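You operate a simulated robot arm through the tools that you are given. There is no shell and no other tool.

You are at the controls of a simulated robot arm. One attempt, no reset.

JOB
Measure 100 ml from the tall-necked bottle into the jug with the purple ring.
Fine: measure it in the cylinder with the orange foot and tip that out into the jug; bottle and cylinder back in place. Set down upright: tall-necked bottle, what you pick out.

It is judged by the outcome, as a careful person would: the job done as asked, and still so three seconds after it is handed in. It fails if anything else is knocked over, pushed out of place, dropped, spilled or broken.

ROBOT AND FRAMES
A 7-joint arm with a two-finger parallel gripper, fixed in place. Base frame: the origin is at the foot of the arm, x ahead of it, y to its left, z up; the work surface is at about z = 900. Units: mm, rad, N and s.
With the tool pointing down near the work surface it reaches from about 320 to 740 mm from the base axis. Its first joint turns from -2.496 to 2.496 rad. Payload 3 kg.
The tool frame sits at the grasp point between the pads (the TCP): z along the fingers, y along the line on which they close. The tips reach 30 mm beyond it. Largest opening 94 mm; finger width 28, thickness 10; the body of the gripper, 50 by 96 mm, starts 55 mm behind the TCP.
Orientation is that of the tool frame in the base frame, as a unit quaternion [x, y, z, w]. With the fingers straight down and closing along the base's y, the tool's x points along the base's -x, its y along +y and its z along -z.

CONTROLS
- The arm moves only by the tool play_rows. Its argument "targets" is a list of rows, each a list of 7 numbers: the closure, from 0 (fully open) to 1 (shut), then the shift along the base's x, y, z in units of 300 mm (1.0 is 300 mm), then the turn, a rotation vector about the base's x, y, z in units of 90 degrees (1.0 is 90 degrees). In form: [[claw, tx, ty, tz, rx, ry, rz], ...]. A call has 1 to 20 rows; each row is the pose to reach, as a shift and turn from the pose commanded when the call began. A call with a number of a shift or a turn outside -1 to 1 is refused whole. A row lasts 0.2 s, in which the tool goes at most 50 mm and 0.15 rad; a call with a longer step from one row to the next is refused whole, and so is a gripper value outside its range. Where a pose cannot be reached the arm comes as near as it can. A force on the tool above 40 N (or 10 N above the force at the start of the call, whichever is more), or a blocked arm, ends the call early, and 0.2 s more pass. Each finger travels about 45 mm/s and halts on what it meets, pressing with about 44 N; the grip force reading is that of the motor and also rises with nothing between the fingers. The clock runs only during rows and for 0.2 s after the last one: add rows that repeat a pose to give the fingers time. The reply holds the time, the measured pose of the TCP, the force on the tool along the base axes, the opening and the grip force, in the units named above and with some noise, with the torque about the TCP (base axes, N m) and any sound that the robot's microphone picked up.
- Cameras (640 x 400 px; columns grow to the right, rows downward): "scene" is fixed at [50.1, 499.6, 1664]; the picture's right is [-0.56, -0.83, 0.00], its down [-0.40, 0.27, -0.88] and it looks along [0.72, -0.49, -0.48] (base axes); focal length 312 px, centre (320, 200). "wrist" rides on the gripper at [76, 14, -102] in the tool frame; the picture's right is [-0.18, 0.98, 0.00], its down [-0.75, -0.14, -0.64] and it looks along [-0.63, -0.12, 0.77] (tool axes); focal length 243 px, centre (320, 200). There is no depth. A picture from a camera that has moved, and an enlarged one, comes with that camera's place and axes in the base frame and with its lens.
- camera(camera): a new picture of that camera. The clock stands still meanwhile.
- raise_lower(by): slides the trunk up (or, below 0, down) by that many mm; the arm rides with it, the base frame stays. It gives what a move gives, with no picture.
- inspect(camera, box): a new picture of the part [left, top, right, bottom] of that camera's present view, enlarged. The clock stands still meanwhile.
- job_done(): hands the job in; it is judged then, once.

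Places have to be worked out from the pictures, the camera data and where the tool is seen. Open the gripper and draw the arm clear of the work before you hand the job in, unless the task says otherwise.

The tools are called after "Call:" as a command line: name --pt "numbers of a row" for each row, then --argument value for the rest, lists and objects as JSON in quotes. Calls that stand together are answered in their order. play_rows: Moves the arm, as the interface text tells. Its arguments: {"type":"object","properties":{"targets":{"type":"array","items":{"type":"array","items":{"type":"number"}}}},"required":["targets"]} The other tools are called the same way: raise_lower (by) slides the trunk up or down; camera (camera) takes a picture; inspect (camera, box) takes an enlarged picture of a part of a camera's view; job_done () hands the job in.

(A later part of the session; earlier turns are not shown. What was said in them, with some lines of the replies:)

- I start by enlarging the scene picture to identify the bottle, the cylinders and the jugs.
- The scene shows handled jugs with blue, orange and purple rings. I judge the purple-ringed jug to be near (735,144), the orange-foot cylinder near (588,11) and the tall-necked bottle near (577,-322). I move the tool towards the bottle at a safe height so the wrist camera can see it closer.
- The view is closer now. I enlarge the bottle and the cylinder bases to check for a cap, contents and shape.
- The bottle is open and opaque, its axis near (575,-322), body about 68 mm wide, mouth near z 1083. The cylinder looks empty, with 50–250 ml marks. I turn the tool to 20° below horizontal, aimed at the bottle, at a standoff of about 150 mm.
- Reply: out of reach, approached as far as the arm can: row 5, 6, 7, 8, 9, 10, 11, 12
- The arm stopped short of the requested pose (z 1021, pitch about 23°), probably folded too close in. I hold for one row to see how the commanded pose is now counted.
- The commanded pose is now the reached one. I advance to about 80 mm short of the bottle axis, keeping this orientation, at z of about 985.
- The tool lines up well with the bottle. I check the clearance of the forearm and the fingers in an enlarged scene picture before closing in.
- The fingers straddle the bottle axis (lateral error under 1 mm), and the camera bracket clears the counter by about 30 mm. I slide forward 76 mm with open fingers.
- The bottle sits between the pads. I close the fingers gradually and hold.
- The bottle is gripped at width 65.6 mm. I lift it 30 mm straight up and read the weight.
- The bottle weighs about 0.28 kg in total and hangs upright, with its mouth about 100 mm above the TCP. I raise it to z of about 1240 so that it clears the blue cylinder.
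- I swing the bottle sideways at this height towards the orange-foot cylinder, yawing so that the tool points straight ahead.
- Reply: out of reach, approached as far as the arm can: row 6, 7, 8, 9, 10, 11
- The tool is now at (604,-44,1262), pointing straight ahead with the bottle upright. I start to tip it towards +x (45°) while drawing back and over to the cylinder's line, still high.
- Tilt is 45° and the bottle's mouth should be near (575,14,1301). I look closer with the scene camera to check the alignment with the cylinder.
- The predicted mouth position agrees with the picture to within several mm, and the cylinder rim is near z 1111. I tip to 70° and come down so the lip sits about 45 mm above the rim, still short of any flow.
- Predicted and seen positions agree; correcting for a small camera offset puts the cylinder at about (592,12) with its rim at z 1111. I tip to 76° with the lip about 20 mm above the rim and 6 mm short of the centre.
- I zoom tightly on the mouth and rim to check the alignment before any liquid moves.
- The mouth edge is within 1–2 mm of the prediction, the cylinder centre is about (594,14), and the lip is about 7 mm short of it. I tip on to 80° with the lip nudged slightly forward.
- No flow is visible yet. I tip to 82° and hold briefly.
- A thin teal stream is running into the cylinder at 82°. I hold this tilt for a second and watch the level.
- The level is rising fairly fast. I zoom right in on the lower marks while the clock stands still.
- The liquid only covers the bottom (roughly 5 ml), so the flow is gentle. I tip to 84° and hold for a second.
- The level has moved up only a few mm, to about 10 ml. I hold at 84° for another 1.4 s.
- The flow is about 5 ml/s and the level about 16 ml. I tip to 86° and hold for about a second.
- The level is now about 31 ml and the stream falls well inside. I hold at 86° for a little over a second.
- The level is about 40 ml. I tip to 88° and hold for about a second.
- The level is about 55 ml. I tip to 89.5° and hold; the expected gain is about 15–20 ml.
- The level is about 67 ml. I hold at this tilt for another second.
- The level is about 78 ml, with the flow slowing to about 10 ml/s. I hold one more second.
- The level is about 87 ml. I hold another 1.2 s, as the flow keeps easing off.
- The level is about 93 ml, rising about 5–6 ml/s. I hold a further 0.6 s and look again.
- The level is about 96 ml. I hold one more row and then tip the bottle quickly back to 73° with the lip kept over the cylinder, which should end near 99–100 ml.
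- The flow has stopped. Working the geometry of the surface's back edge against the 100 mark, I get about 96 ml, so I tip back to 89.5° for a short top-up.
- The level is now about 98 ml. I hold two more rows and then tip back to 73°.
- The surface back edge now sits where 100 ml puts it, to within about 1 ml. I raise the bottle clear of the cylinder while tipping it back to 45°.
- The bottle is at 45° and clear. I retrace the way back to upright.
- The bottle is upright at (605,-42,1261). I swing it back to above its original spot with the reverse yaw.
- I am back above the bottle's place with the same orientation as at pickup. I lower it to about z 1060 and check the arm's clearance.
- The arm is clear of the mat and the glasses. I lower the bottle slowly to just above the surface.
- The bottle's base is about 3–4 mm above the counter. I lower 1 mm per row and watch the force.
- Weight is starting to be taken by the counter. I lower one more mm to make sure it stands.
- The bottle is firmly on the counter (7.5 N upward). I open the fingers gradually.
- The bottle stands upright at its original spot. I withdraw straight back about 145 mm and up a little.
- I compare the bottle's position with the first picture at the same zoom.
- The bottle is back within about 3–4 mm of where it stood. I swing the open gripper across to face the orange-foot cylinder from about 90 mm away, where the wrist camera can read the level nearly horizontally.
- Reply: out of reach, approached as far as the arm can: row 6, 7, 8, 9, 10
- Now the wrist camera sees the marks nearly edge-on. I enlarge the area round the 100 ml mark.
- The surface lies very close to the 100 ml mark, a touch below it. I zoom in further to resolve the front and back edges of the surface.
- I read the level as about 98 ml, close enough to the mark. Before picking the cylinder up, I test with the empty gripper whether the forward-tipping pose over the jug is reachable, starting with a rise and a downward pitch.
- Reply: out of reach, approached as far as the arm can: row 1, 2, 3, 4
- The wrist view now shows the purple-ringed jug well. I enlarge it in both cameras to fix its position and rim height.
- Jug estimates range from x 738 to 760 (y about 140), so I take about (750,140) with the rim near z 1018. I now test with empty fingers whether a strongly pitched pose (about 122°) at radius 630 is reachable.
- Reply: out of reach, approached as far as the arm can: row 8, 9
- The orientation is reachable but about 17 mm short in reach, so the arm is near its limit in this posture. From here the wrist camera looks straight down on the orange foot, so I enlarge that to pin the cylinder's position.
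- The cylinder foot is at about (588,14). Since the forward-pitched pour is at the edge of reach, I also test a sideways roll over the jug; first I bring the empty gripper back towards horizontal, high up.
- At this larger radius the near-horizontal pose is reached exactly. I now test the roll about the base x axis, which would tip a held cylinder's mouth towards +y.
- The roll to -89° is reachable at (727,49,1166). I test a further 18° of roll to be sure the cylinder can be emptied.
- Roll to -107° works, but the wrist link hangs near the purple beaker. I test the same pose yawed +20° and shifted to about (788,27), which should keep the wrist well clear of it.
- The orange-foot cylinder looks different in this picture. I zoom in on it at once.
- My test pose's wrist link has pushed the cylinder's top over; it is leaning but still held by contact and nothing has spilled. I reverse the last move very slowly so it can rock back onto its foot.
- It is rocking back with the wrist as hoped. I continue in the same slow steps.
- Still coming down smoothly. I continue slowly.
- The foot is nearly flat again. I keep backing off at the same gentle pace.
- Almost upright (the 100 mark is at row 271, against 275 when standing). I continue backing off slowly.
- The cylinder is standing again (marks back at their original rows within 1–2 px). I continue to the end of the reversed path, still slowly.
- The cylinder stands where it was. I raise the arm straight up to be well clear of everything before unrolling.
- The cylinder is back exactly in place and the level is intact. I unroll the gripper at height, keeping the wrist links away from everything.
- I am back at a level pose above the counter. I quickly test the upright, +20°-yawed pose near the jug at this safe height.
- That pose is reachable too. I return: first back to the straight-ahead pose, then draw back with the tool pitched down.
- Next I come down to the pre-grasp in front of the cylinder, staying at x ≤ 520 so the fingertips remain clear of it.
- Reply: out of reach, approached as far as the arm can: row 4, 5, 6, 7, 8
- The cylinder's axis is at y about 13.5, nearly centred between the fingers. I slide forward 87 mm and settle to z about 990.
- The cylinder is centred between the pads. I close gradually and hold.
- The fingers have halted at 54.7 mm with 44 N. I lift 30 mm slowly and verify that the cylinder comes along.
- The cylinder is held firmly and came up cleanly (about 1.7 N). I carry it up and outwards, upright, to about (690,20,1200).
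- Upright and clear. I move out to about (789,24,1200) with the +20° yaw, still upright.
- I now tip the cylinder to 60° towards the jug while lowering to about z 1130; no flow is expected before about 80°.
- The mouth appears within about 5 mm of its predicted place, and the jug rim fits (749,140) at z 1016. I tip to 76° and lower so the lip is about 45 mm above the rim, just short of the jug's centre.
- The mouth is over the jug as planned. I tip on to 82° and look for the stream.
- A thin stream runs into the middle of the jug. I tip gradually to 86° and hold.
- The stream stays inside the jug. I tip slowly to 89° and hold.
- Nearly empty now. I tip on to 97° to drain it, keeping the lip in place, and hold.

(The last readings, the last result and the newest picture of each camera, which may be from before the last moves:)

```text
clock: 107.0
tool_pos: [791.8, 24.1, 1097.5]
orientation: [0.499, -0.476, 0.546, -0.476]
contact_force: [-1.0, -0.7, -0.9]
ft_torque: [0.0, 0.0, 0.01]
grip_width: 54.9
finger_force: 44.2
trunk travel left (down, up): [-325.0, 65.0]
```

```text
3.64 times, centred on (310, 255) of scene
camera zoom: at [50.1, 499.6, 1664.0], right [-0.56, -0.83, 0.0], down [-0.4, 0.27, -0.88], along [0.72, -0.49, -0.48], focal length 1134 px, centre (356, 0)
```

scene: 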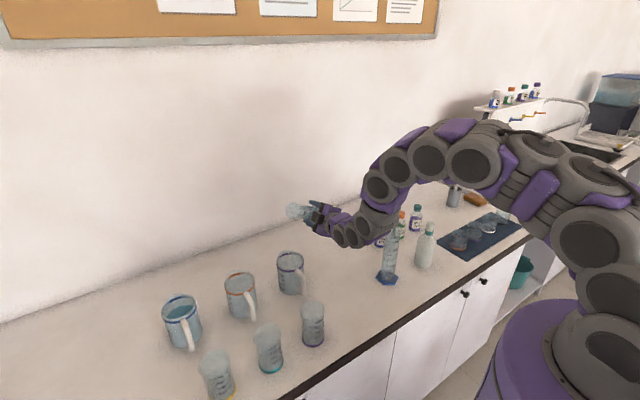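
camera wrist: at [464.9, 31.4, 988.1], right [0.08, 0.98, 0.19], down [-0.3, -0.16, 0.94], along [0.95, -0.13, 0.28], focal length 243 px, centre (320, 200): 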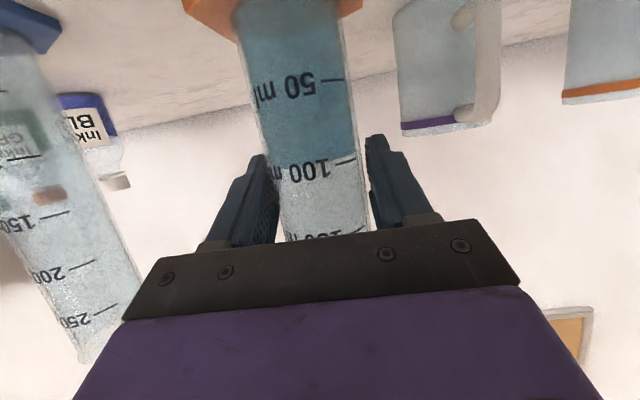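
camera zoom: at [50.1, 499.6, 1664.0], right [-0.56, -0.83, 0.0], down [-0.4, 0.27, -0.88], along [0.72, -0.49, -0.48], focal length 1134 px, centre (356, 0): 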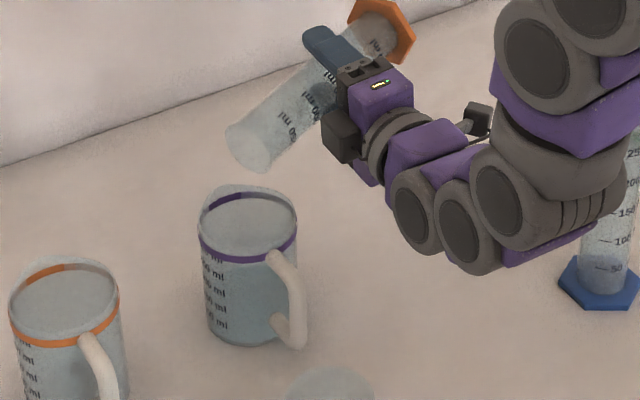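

The stream has stopped and the cylinder looks empty. I tip a bit further to 103° for the last drops and zoom in on the jug and cylinder.

Call:
play_rows --pt "1 -0.002 0.006 0.014 -0.021 -0.0076 0" --pt "1 -0.004 0.011 0.028 -0.042 -0.0152 0" --pt "1 -0.005 0.014 0.042 -0.0627 -0.0228 0" --pt "1 -0.005 0.014 0.042 -0.0627 -0.0228 0" --pt "1 -0.005 0.014 0.042 -0.0627 -0.0228 0" --pt "1 -0.005 0.014 0.042 -0.0627 -0.0228 0" --pt "1 -0.005 0.014 0.042 -0.0627 -0.0228 0" --pt "1 -0.005 0.014 0.042 -0.0627 -0.0228 0"

Call:
inspect --camera "scene" --box '[300, 195, 350, 250]'

Call:
inspect --camera "scene" --box '[270, 245, 314, 300]'

```text
clock: 108.8
tool_pos: [792.3, 29.0, 1109.4]
orientation: [0.512, -0.439, 0.577, -0.46]
contact_force: [-0.5, -0.6, -1.4]
ft_torque: [0.01, 0.03, 0.0]
grip_width: 54.7
finger_force: 44.5
trunk travel left (down, up): [-325.0, 65.0]
```

```text
7.27 times, centred on (325, 222) of scene
camera zoom: at [50.1, 499.6, 1664.0], right [-0.56, -0.83, 0.0], down [-0.4, 0.27, -0.88], along [0.72, -0.49, -0.48], focal length 2267 px, centre (284, 36)
```

zoom: 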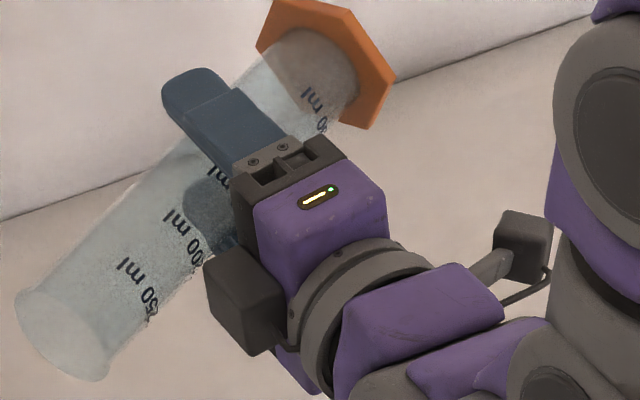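

```text
7.27 times, centred on (292, 272) of scene
camera zoom: at [50.1, 499.6, 1664.0], right [-0.56, -0.83, 0.0], down [-0.4, 0.27, -0.88], along [0.72, -0.49, -0.48], focal length 2267 px, centre (524, -327)
```

zoom: 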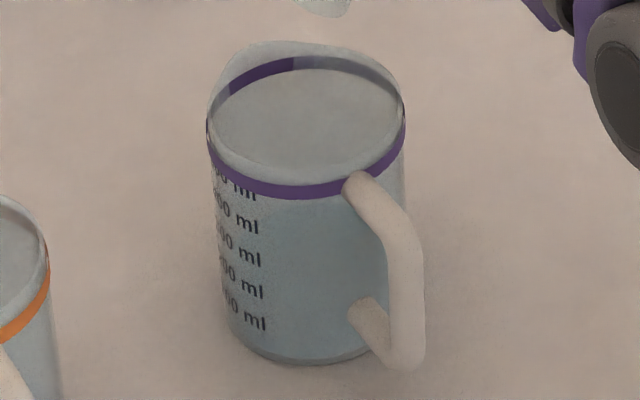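

The cylinder is empty and the jug shows the tint, with nothing spilled on the counter. I raise the cylinder and tip it back towards upright.

Call:
play_rows --pt "1 0 0 0.04 0.05 0.0182 0" --pt "1 0 0 0.09 0.12 0.0437 0" --pt "1 0 0 0.13 0.2 0.0728 0" --pt "1 0 0 0.17 0.28 0.1019 0" --pt "1 0 0 0.2 0.36 0.131 0" --pt "1 0 0 0.21 0.44 0.16 0" --pt "1 0 0 0.22 0.522 0.19 0"

Call:
play_rows --pt "1 -0.002 0 0.015 0.08 0.0291 0" --pt "1 -0.004 -0.002 0.03 0.16 0.0582 0" --pt "1 -0.006 -0.004 0.05 0.24 0.0873 0" --pt "1 -0.008 -0.006 0.07 0.32 0.1164 0" --pt "1 -0.01 -0.008 0.08 0.4 0.1455 0" --pt "1 -0.012 -0.01 0.09 0.48 0.1746 0" --pt "1 -0.014 -0.012 0.09 0.5536 0.2014 0" --pt "1 -0.014 -0.012 0.09 0.5536 0.2014 0"

Call:
camera --camera "scene"

```text
clock: 110.4
tool_pos: [792.0, 27.6, 1175.0]
orientation: [-0.364, 0.695, -0.274, 0.556]
contact_force: [-0.4, 0.3, -0.5]
ft_torque: [0.03, 0.01, 0.02]
grip_width: 54.4
finger_force: 44.5
trunk travel left (down, up): [-325.0, 65.0]
```

```text
clock: 112.2
tool_pos: [787.9, 24.3, 1202.9]
orientation: [-0.134, 0.822, 0.102, 0.545]
contact_force: [0.0, 0.1, -1.5]
ft_torque: [0.0, 0.0, -0.01]
grip_width: 54.8
finger_force: 43.6
trunk travel left (down, up): [-325.0, 65.0]
```

```text
taken
```

scene: 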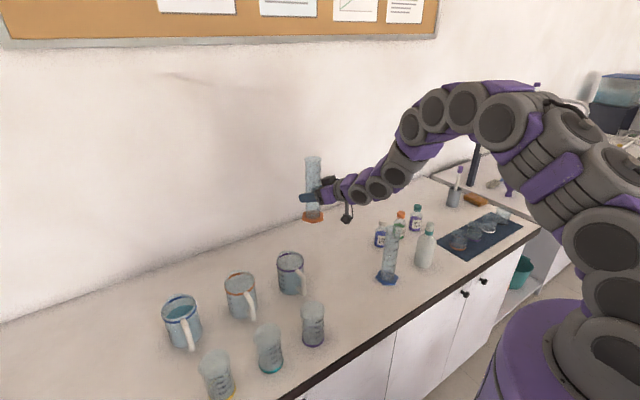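

The cylinder is upright again with the same orientation as before tipping. I retrace to about (689,19,1196), yawing back to straight ahead.

Call:
play_rows --pt "1 -0.04 -0.002 0 0 0 -0.03" --pt "1 -0.09 -0.004 -0.003 0 0 -0.065" --pt "1 -0.14 -0.007 -0.006 0 0 -0.1" --pt "1 -0.19 -0.01 -0.01 0 0 -0.135" --pt "1 -0.24 -0.013 -0.015 0 0 -0.165" --pt "1 -0.29 -0.015 -0.018 0 0 -0.195" --pt "1 -0.332 -0.018 -0.022 0 0 -0.222" --pt "1 -0.332 -0.018 -0.022 0 0 -0.222"

```text
clock: 114.0
tool_pos: [688.6, 17.8, 1195.8]
orientation: [0.011, 0.832, 0.004, 0.554]
contact_force: [0.5, 0.9, -0.7]
ft_torque: [0.0, -0.01, 0.0]
grip_width: 54.7
finger_force: 44.0
trunk travel left (down, up): [-325.0, 65.0]
```

I retrace the diagonal descent to just above the cylinder's original place.

Call:
play_rows --pt "1 -0.023 -0.001 -0.05 0 0 0" --pt "1 -0.053 -0.003 -0.13 0 0 0" --pt "1 -0.093 -0.005 -0.22 0 0 0" --pt "1 -0.143 -0.007 -0.31 0 0 0" --pt "1 -0.193 -0.009 -0.4 0 0 0" --pt "1 -0.243 -0.011 -0.48 0 0 0" --pt "1 -0.293 -0.012 -0.55 0 0 0" --pt "1 -0.334 -0.013 -0.603 0 0 0" --pt "1 -0.334 -0.013 -0.603 0 0 0"

Call:
inspect --camera "scene" --box '[320, 220, 400, 320]'

Call:
camera --camera "wrist"

```text
clock: 116.0
tool_pos: [585.5, 15.0, 1013.5]
orientation: [0.01, 0.832, 0.005, 0.554]
contact_force: [0.4, 0.0, -0.6]
ft_torque: [0.05, -0.02, 0.04]
grip_width: 54.6
finger_force: 44.5
trunk travel left (down, up): [-325.0, 65.0]
```

```text
4.00 times, centred on (360, 270) of scene
camera zoom: at [50.1, 499.6, 1664.0], right [-0.56, -0.83, 0.0], down [-0.4, 0.27, -0.88], along [0.72, -0.49, -0.48], focal length 1247 px, centre (160, -80)
```

zoom: 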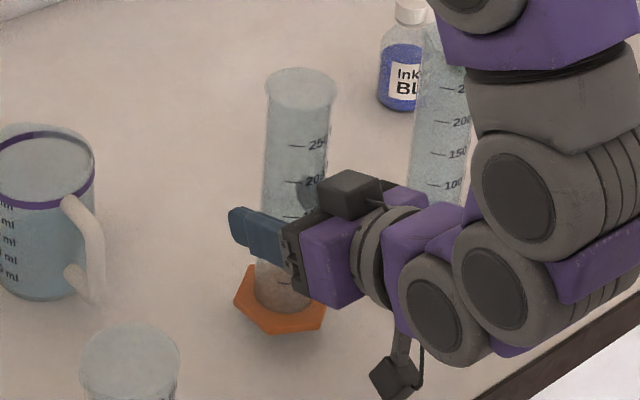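

```text
taken
camera wrist: at [462.2, 31.3, 984.1], right [0.08, 0.98, 0.19], down [-0.3, -0.16, 0.94], along [0.95, -0.13, 0.28], focal length 243 px, centre (320, 200)
```

wrist: 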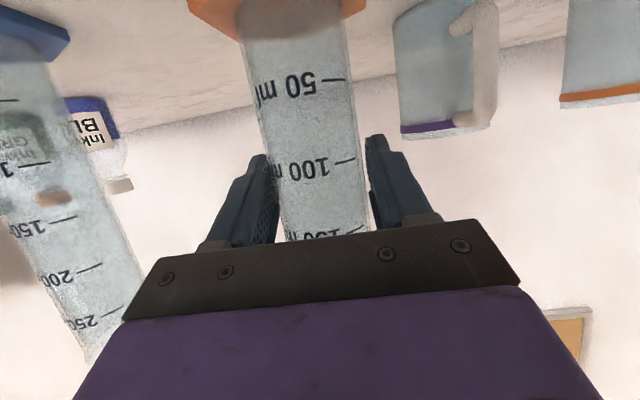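

The empty cylinder is about 26 mm above its spot. I lower it gently towards the counter.

Call:
play_rows --pt "1 0.003 -0.001 -0.02 0 0 0" --pt "1 0.003 -0.001 -0.045 0 0 0" --pt "1 0.003 -0.001 -0.065 0 0 0" --pt "1 0.003 -0.001 -0.075 0 0 0" --pt "1 0.003 -0.001 -0.08 0 0 0" --pt "1 0.003 -0.001 -0.083 0 0 0" --pt "1 0.003 -0.001 -0.083 0 0 0"

```text
clock: 117.6
tool_pos: [588.2, 15.4, 989.5]
orientation: [0.01, 0.832, 0.004, 0.555]
contact_force: [-0.2, -0.8, -1.0]
ft_torque: [-0.03, 0.03, 0.01]
grip_width: 54.4
finger_force: 43.8
trunk travel left (down, up): [-325.0, 65.0]
```

Call:
play_rows --pt "1 0 -0.001 -0.003 0 0 0" --pt "1 0 -0.002 -0.006 0 0 0" --pt "1 0 -0.002 -0.006 0 0 0"

```text
clock: 118.4
tool_pos: [587.8, 14.5, 987.6]
orientation: [0.009, 0.832, 0.005, 0.554]
contact_force: [-0.5, 0.2, 1.0]
ft_torque: [-0.02, 0.07, -0.04]
grip_width: 54.5
finger_force: 44.0
trunk travel left (down, up): [-325.0, 65.0]
```

The force is turning upward, so the foot is just touching. I lower one more mm to seat it.

Call:
play_rows --pt "1 0 0 -0.003 0 0 0" --pt "1 0 0 -0.003 0 0 0"

Call:
inspect --camera "scene" --box '[320, 230, 400, 320]'

```text
clock: 119.0
tool_pos: [588.6, 15.1, 987.7]
orientation: [0.01, 0.832, 0.004, 0.555]
contact_force: [0.7, 0.6, 11.2]
ft_torque: [-0.2, 0.18, 0.01]
grip_width: 54.7
finger_force: 43.7
trunk travel left (down, up): [-325.0, 65.0]
```

```text
4.44 times, centred on (360, 275) of scene
camera zoom: at [50.1, 499.6, 1664.0], right [-0.56, -0.83, 0.0], down [-0.4, 0.27, -0.88], along [0.72, -0.49, -0.48], focal length 1386 px, centre (142, -133)
```

zoom: 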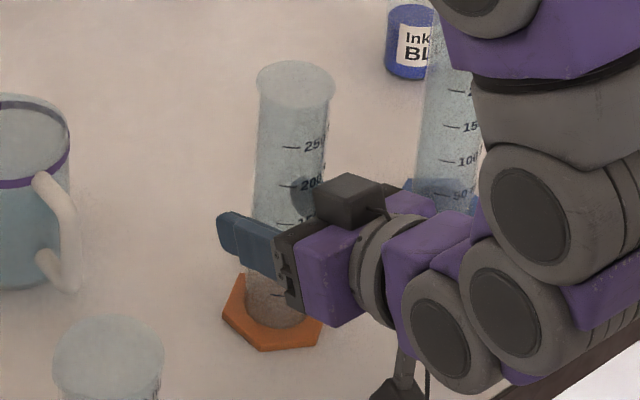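

The cylinder is seated on the counter (11 N upward). I ease off half a millimetre and open the fingers gradually.

Call:
play_rows --pt "0.42 0 0 0.002 0 0 0" --pt "0.4 0 0 0.002 0 0 0" --pt "0.36 0 0 0.002 0 0 0" --pt "0.3 0 0 0.002 0 0 0" --pt "0.2 0 0 0.002 0 0 0" --pt "0.1 0 0 0.002 0 0 0" --pt "0 0 0 0.002 0 0 0" --pt "0 0 0 0.002 0 0 0"

Call:
inspect --camera "scene" --box '[320, 230, 400, 320]'

Call:
camera --camera "wrist"

```text
clock: 120.8
tool_pos: [589.1, 14.9, 988.2]
orientation: [0.009, 0.832, 0.006, 0.555]
contact_force: [-0.4, 0.0, -0.1]
ft_torque: [0.0, 0.02, -0.01]
grip_width: 94.2
finger_force: 0.1
trunk travel left (down, up): [-325.0, 65.0]
```

```text
4.44 times, centred on (360, 275) of scene
camera zoom: at [50.1, 499.6, 1664.0], right [-0.56, -0.83, 0.0], down [-0.4, 0.27, -0.88], along [0.72, -0.49, -0.48], focal length 1386 px, centre (142, -133)
```

zoom: 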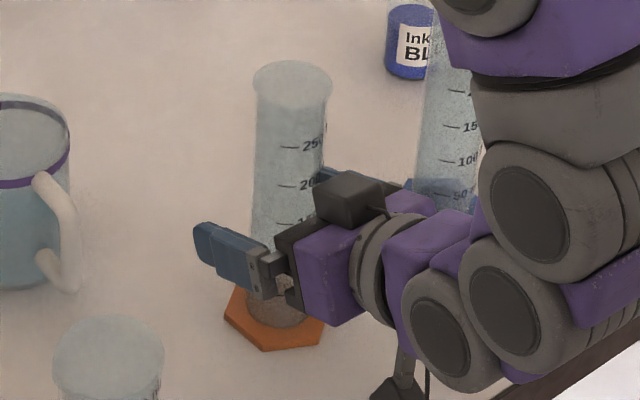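

```text
taken
camera wrist: at [464.6, 30.2, 958.3], right [0.08, 0.98, 0.19], down [-0.3, -0.16, 0.94], along [0.95, -0.13, 0.28], focal length 243 px, centre (320, 200)
```

wrist: 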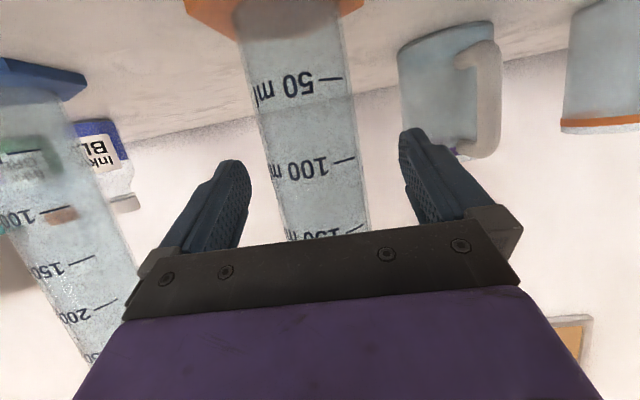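

The cylinder stands empty at its place. I withdraw the open gripper straight back.

Call:
play_rows --pt "0 -0.04 0 0 0 0 0" --pt "0 -0.1 0 0.003 0 0 0" --pt "0 -0.17 0 0.012 0 0 0" --pt "0 -0.23 0 0.025 0 0 0" --pt "0 -0.28 0 0.038 0 0 0" --pt "0 -0.295 0 0.04 0 0 0" --pt "0 -0.295 0 0.04 0 0 0"

Call:
camera --camera "wrist"

Call:
camera --camera "scene"

```text
clock: 122.4
tool_pos: [499.5, 14.4, 999.7]
orientation: [0.011, 0.832, 0.003, 0.555]
contact_force: [-0.2, 0.1, -0.7]
ft_torque: [0.0, -0.02, 0.01]
grip_width: 94.0
finger_force: 0.0
trunk travel left (down, up): [-325.0, 65.0]
```

```text
taken
camera wrist: at [376.7, 30.7, 969.8], right [0.08, 0.98, 0.19], down [-0.3, -0.16, 0.94], along [0.95, -0.13, 0.28], focal length 243 px, centre (320, 200)
```

wrist: 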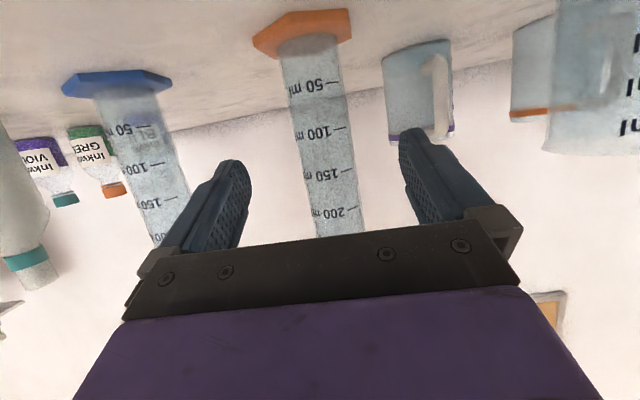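

```text
taken
```

scene: 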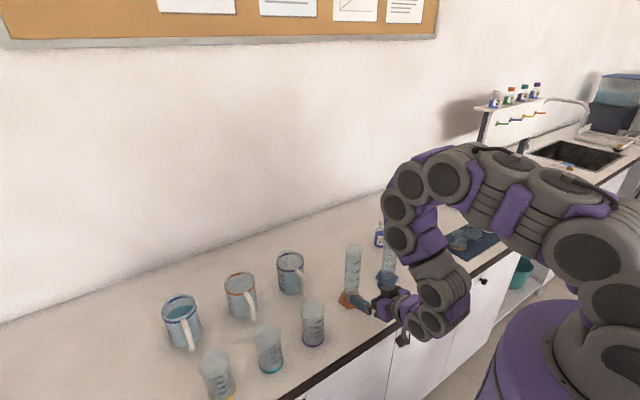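

Everything stands as it should. I raise the arm up and back, pitching the tool down, well clear of the work.

Call:
play_rows --pt "0 -0.03 0.01 0.06 0 0.06 0" --pt "0 -0.04 0.02 0.15 0 0.13 0" --pt "0 -0.05 0.04 0.25 0 0.2 0" --pt "0 -0.05 0.06 0.35 0 0.27 0" --pt "0 -0.05 0.08 0.46 0 0.34 0" --pt "0 -0.05 0.1 0.57 0 0.41 0" --pt "0 -0.05 0.12 0.68 0 0.48 0" --pt "0 -0.05 0.14 0.79 0 0.55 0" --pt "0 -0.05 0.16 0.9 0 0.62 0" --pt "0 -0.05 0.18 0.98 0 0.68 0" --pt "0 -0.05 0.18 0.98 0 0.68 0"

Call:
camera --camera "scene"

Call:
camera --camera "wrist"

```text
clock: 124.8
tool_pos: [485.9, 68.4, 1293.0]
orientation: [0.012, 0.998, -0.001, 0.054]
contact_force: [0.3, 0.3, 0.3]
ft_torque: [-0.02, 0.0, 0.02]
grip_width: 94.0
finger_force: 0.0
out of reach, approached as far as the arm can: row 1, 2, 3, 4, 5
trunk travel left (down, up): [-325.0, 65.0]
```

```text
taken
```

scene: 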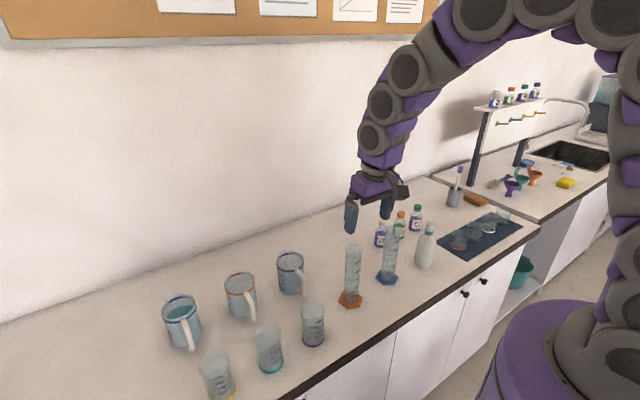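

```text
taken
camera wrist: at [399.4, 85.4, 1386.6], right [0.21, 0.98, 0.02], down [0.68, -0.16, 0.72], along [0.71, -0.14, -0.7], focal length 243 px, centre (320, 200)
```

wrist: 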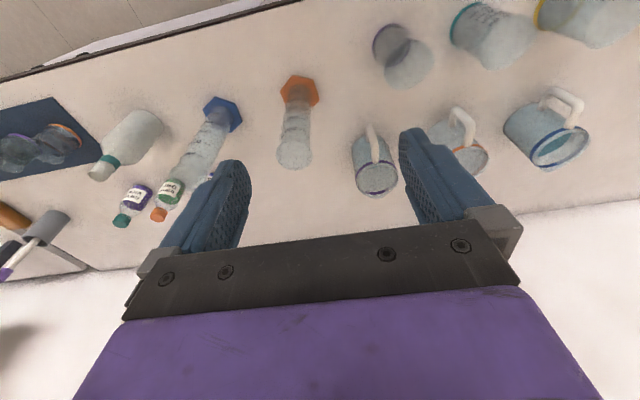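

The arm is clear. I check the final placements of cylinder, bottle and jug with the scene camera, at the same zooms as at the start.

Call:
inspect --camera "scene" --box '[325, 235, 385, 315]'

Call:
inspect --camera "scene" --box '[405, 210, 455, 275]'

Call:
inspect --camera "scene" --box '[150, 230, 340, 400]'

Call:
inspect --camera "wrist" --box '[330, 90, 420, 210]'

```text
5.00 times, centred on (355, 275) of scene
camera zoom: at [50.1, 499.6, 1664.0], right [-0.56, -0.83, 0.0], down [-0.4, 0.27, -0.88], along [0.72, -0.49, -0.48], focal length 1559 px, centre (145, -175)
```

zoom: 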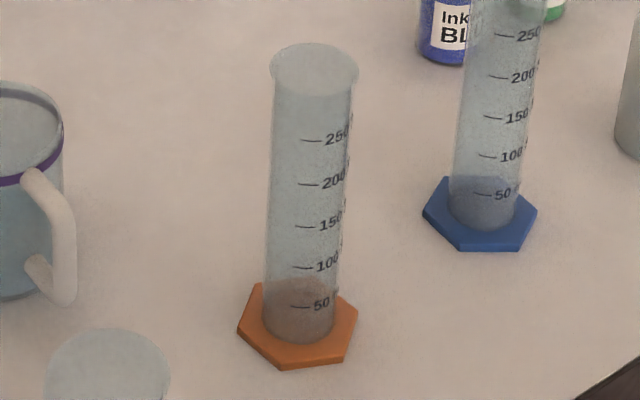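

```text
6.15 times, centred on (430, 242) of scene
camera zoom: at [50.1, 499.6, 1664.0], right [-0.56, -0.83, 0.0], down [-0.4, 0.27, -0.88], along [0.72, -0.49, -0.48], focal length 1918 px, centre (-357, -62)
```

zoom: 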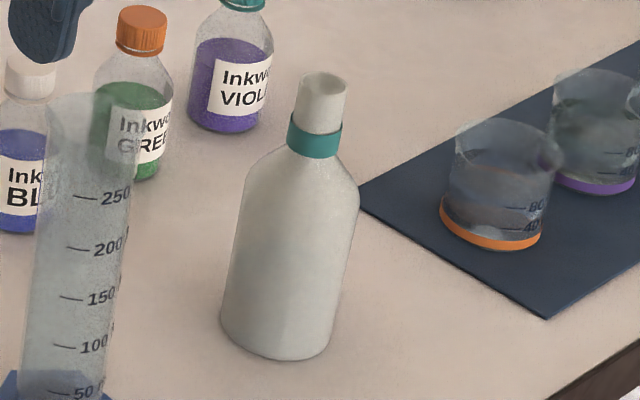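

```text
2.35 times, centred on (245, 315) of scene
camera zoom: at [50.1, 499.6, 1664.0], right [-0.56, -0.83, 0.0], down [-0.4, 0.27, -0.88], along [0.72, -0.49, -0.48], focal length 734 px, centre (496, -71)
```

zoom: 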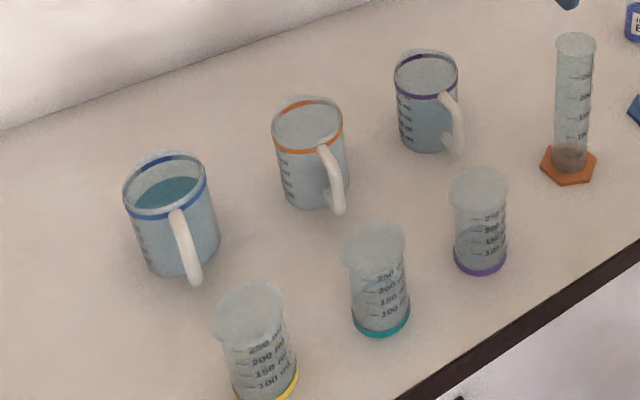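

```text
3.33 times, centred on (375, 150) of wrist
camera zoom: at [399.4, 85.4, 1386.6], right [0.21, 0.98, 0.02], down [0.68, -0.16, 0.72], along [0.71, -0.14, -0.7], focal length 809 px, centre (137, 367)
```

zoom: 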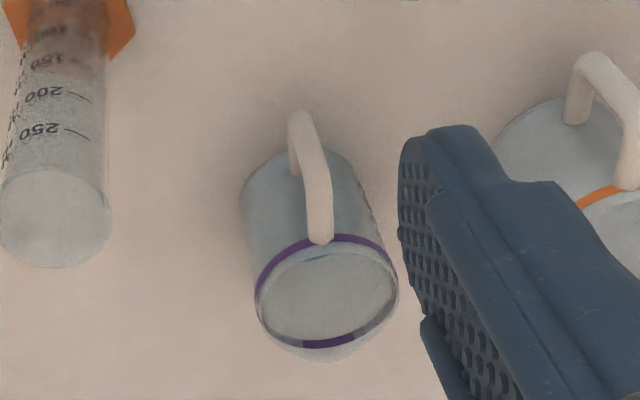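

The cylinder (empty) and the bottle stand upright within about 4 mm of where they started. The jug holds the measured liquid (my reading was about 98 ml at the 100 ml mark), nothing looks spilled, and the arm is clear with the gripper open. I hand the job in.

Call:
job_done

```text
The job is handed in.
```

I measured the liquid from the tall-necked bottle in the orange-foot cylinder and tipped it into the jug with the purple ring. The job is handed in. My readings of the cylinder before tipping ran from about 97.5 to 99.5 ml, so the jug is probably 1–2 ml short of 100.

- **Placement:** The bottle and the empty cylinder are both standing upright, within about 4 mm of where they started. The jug has not moved.
- **Spills:** I saw nothing spilled on the counter in the final pictures, and nothing else was knocked over.
- **One mishap:** While I was testing the arm's reach, with the liquid already in the cylinder, the wrist leaned against it and tilted it partway. I backed off slowly and it settled upright in its original spot. The level looked unchanged afterwards.

The gripper is open and the arm is raised clear of the work.
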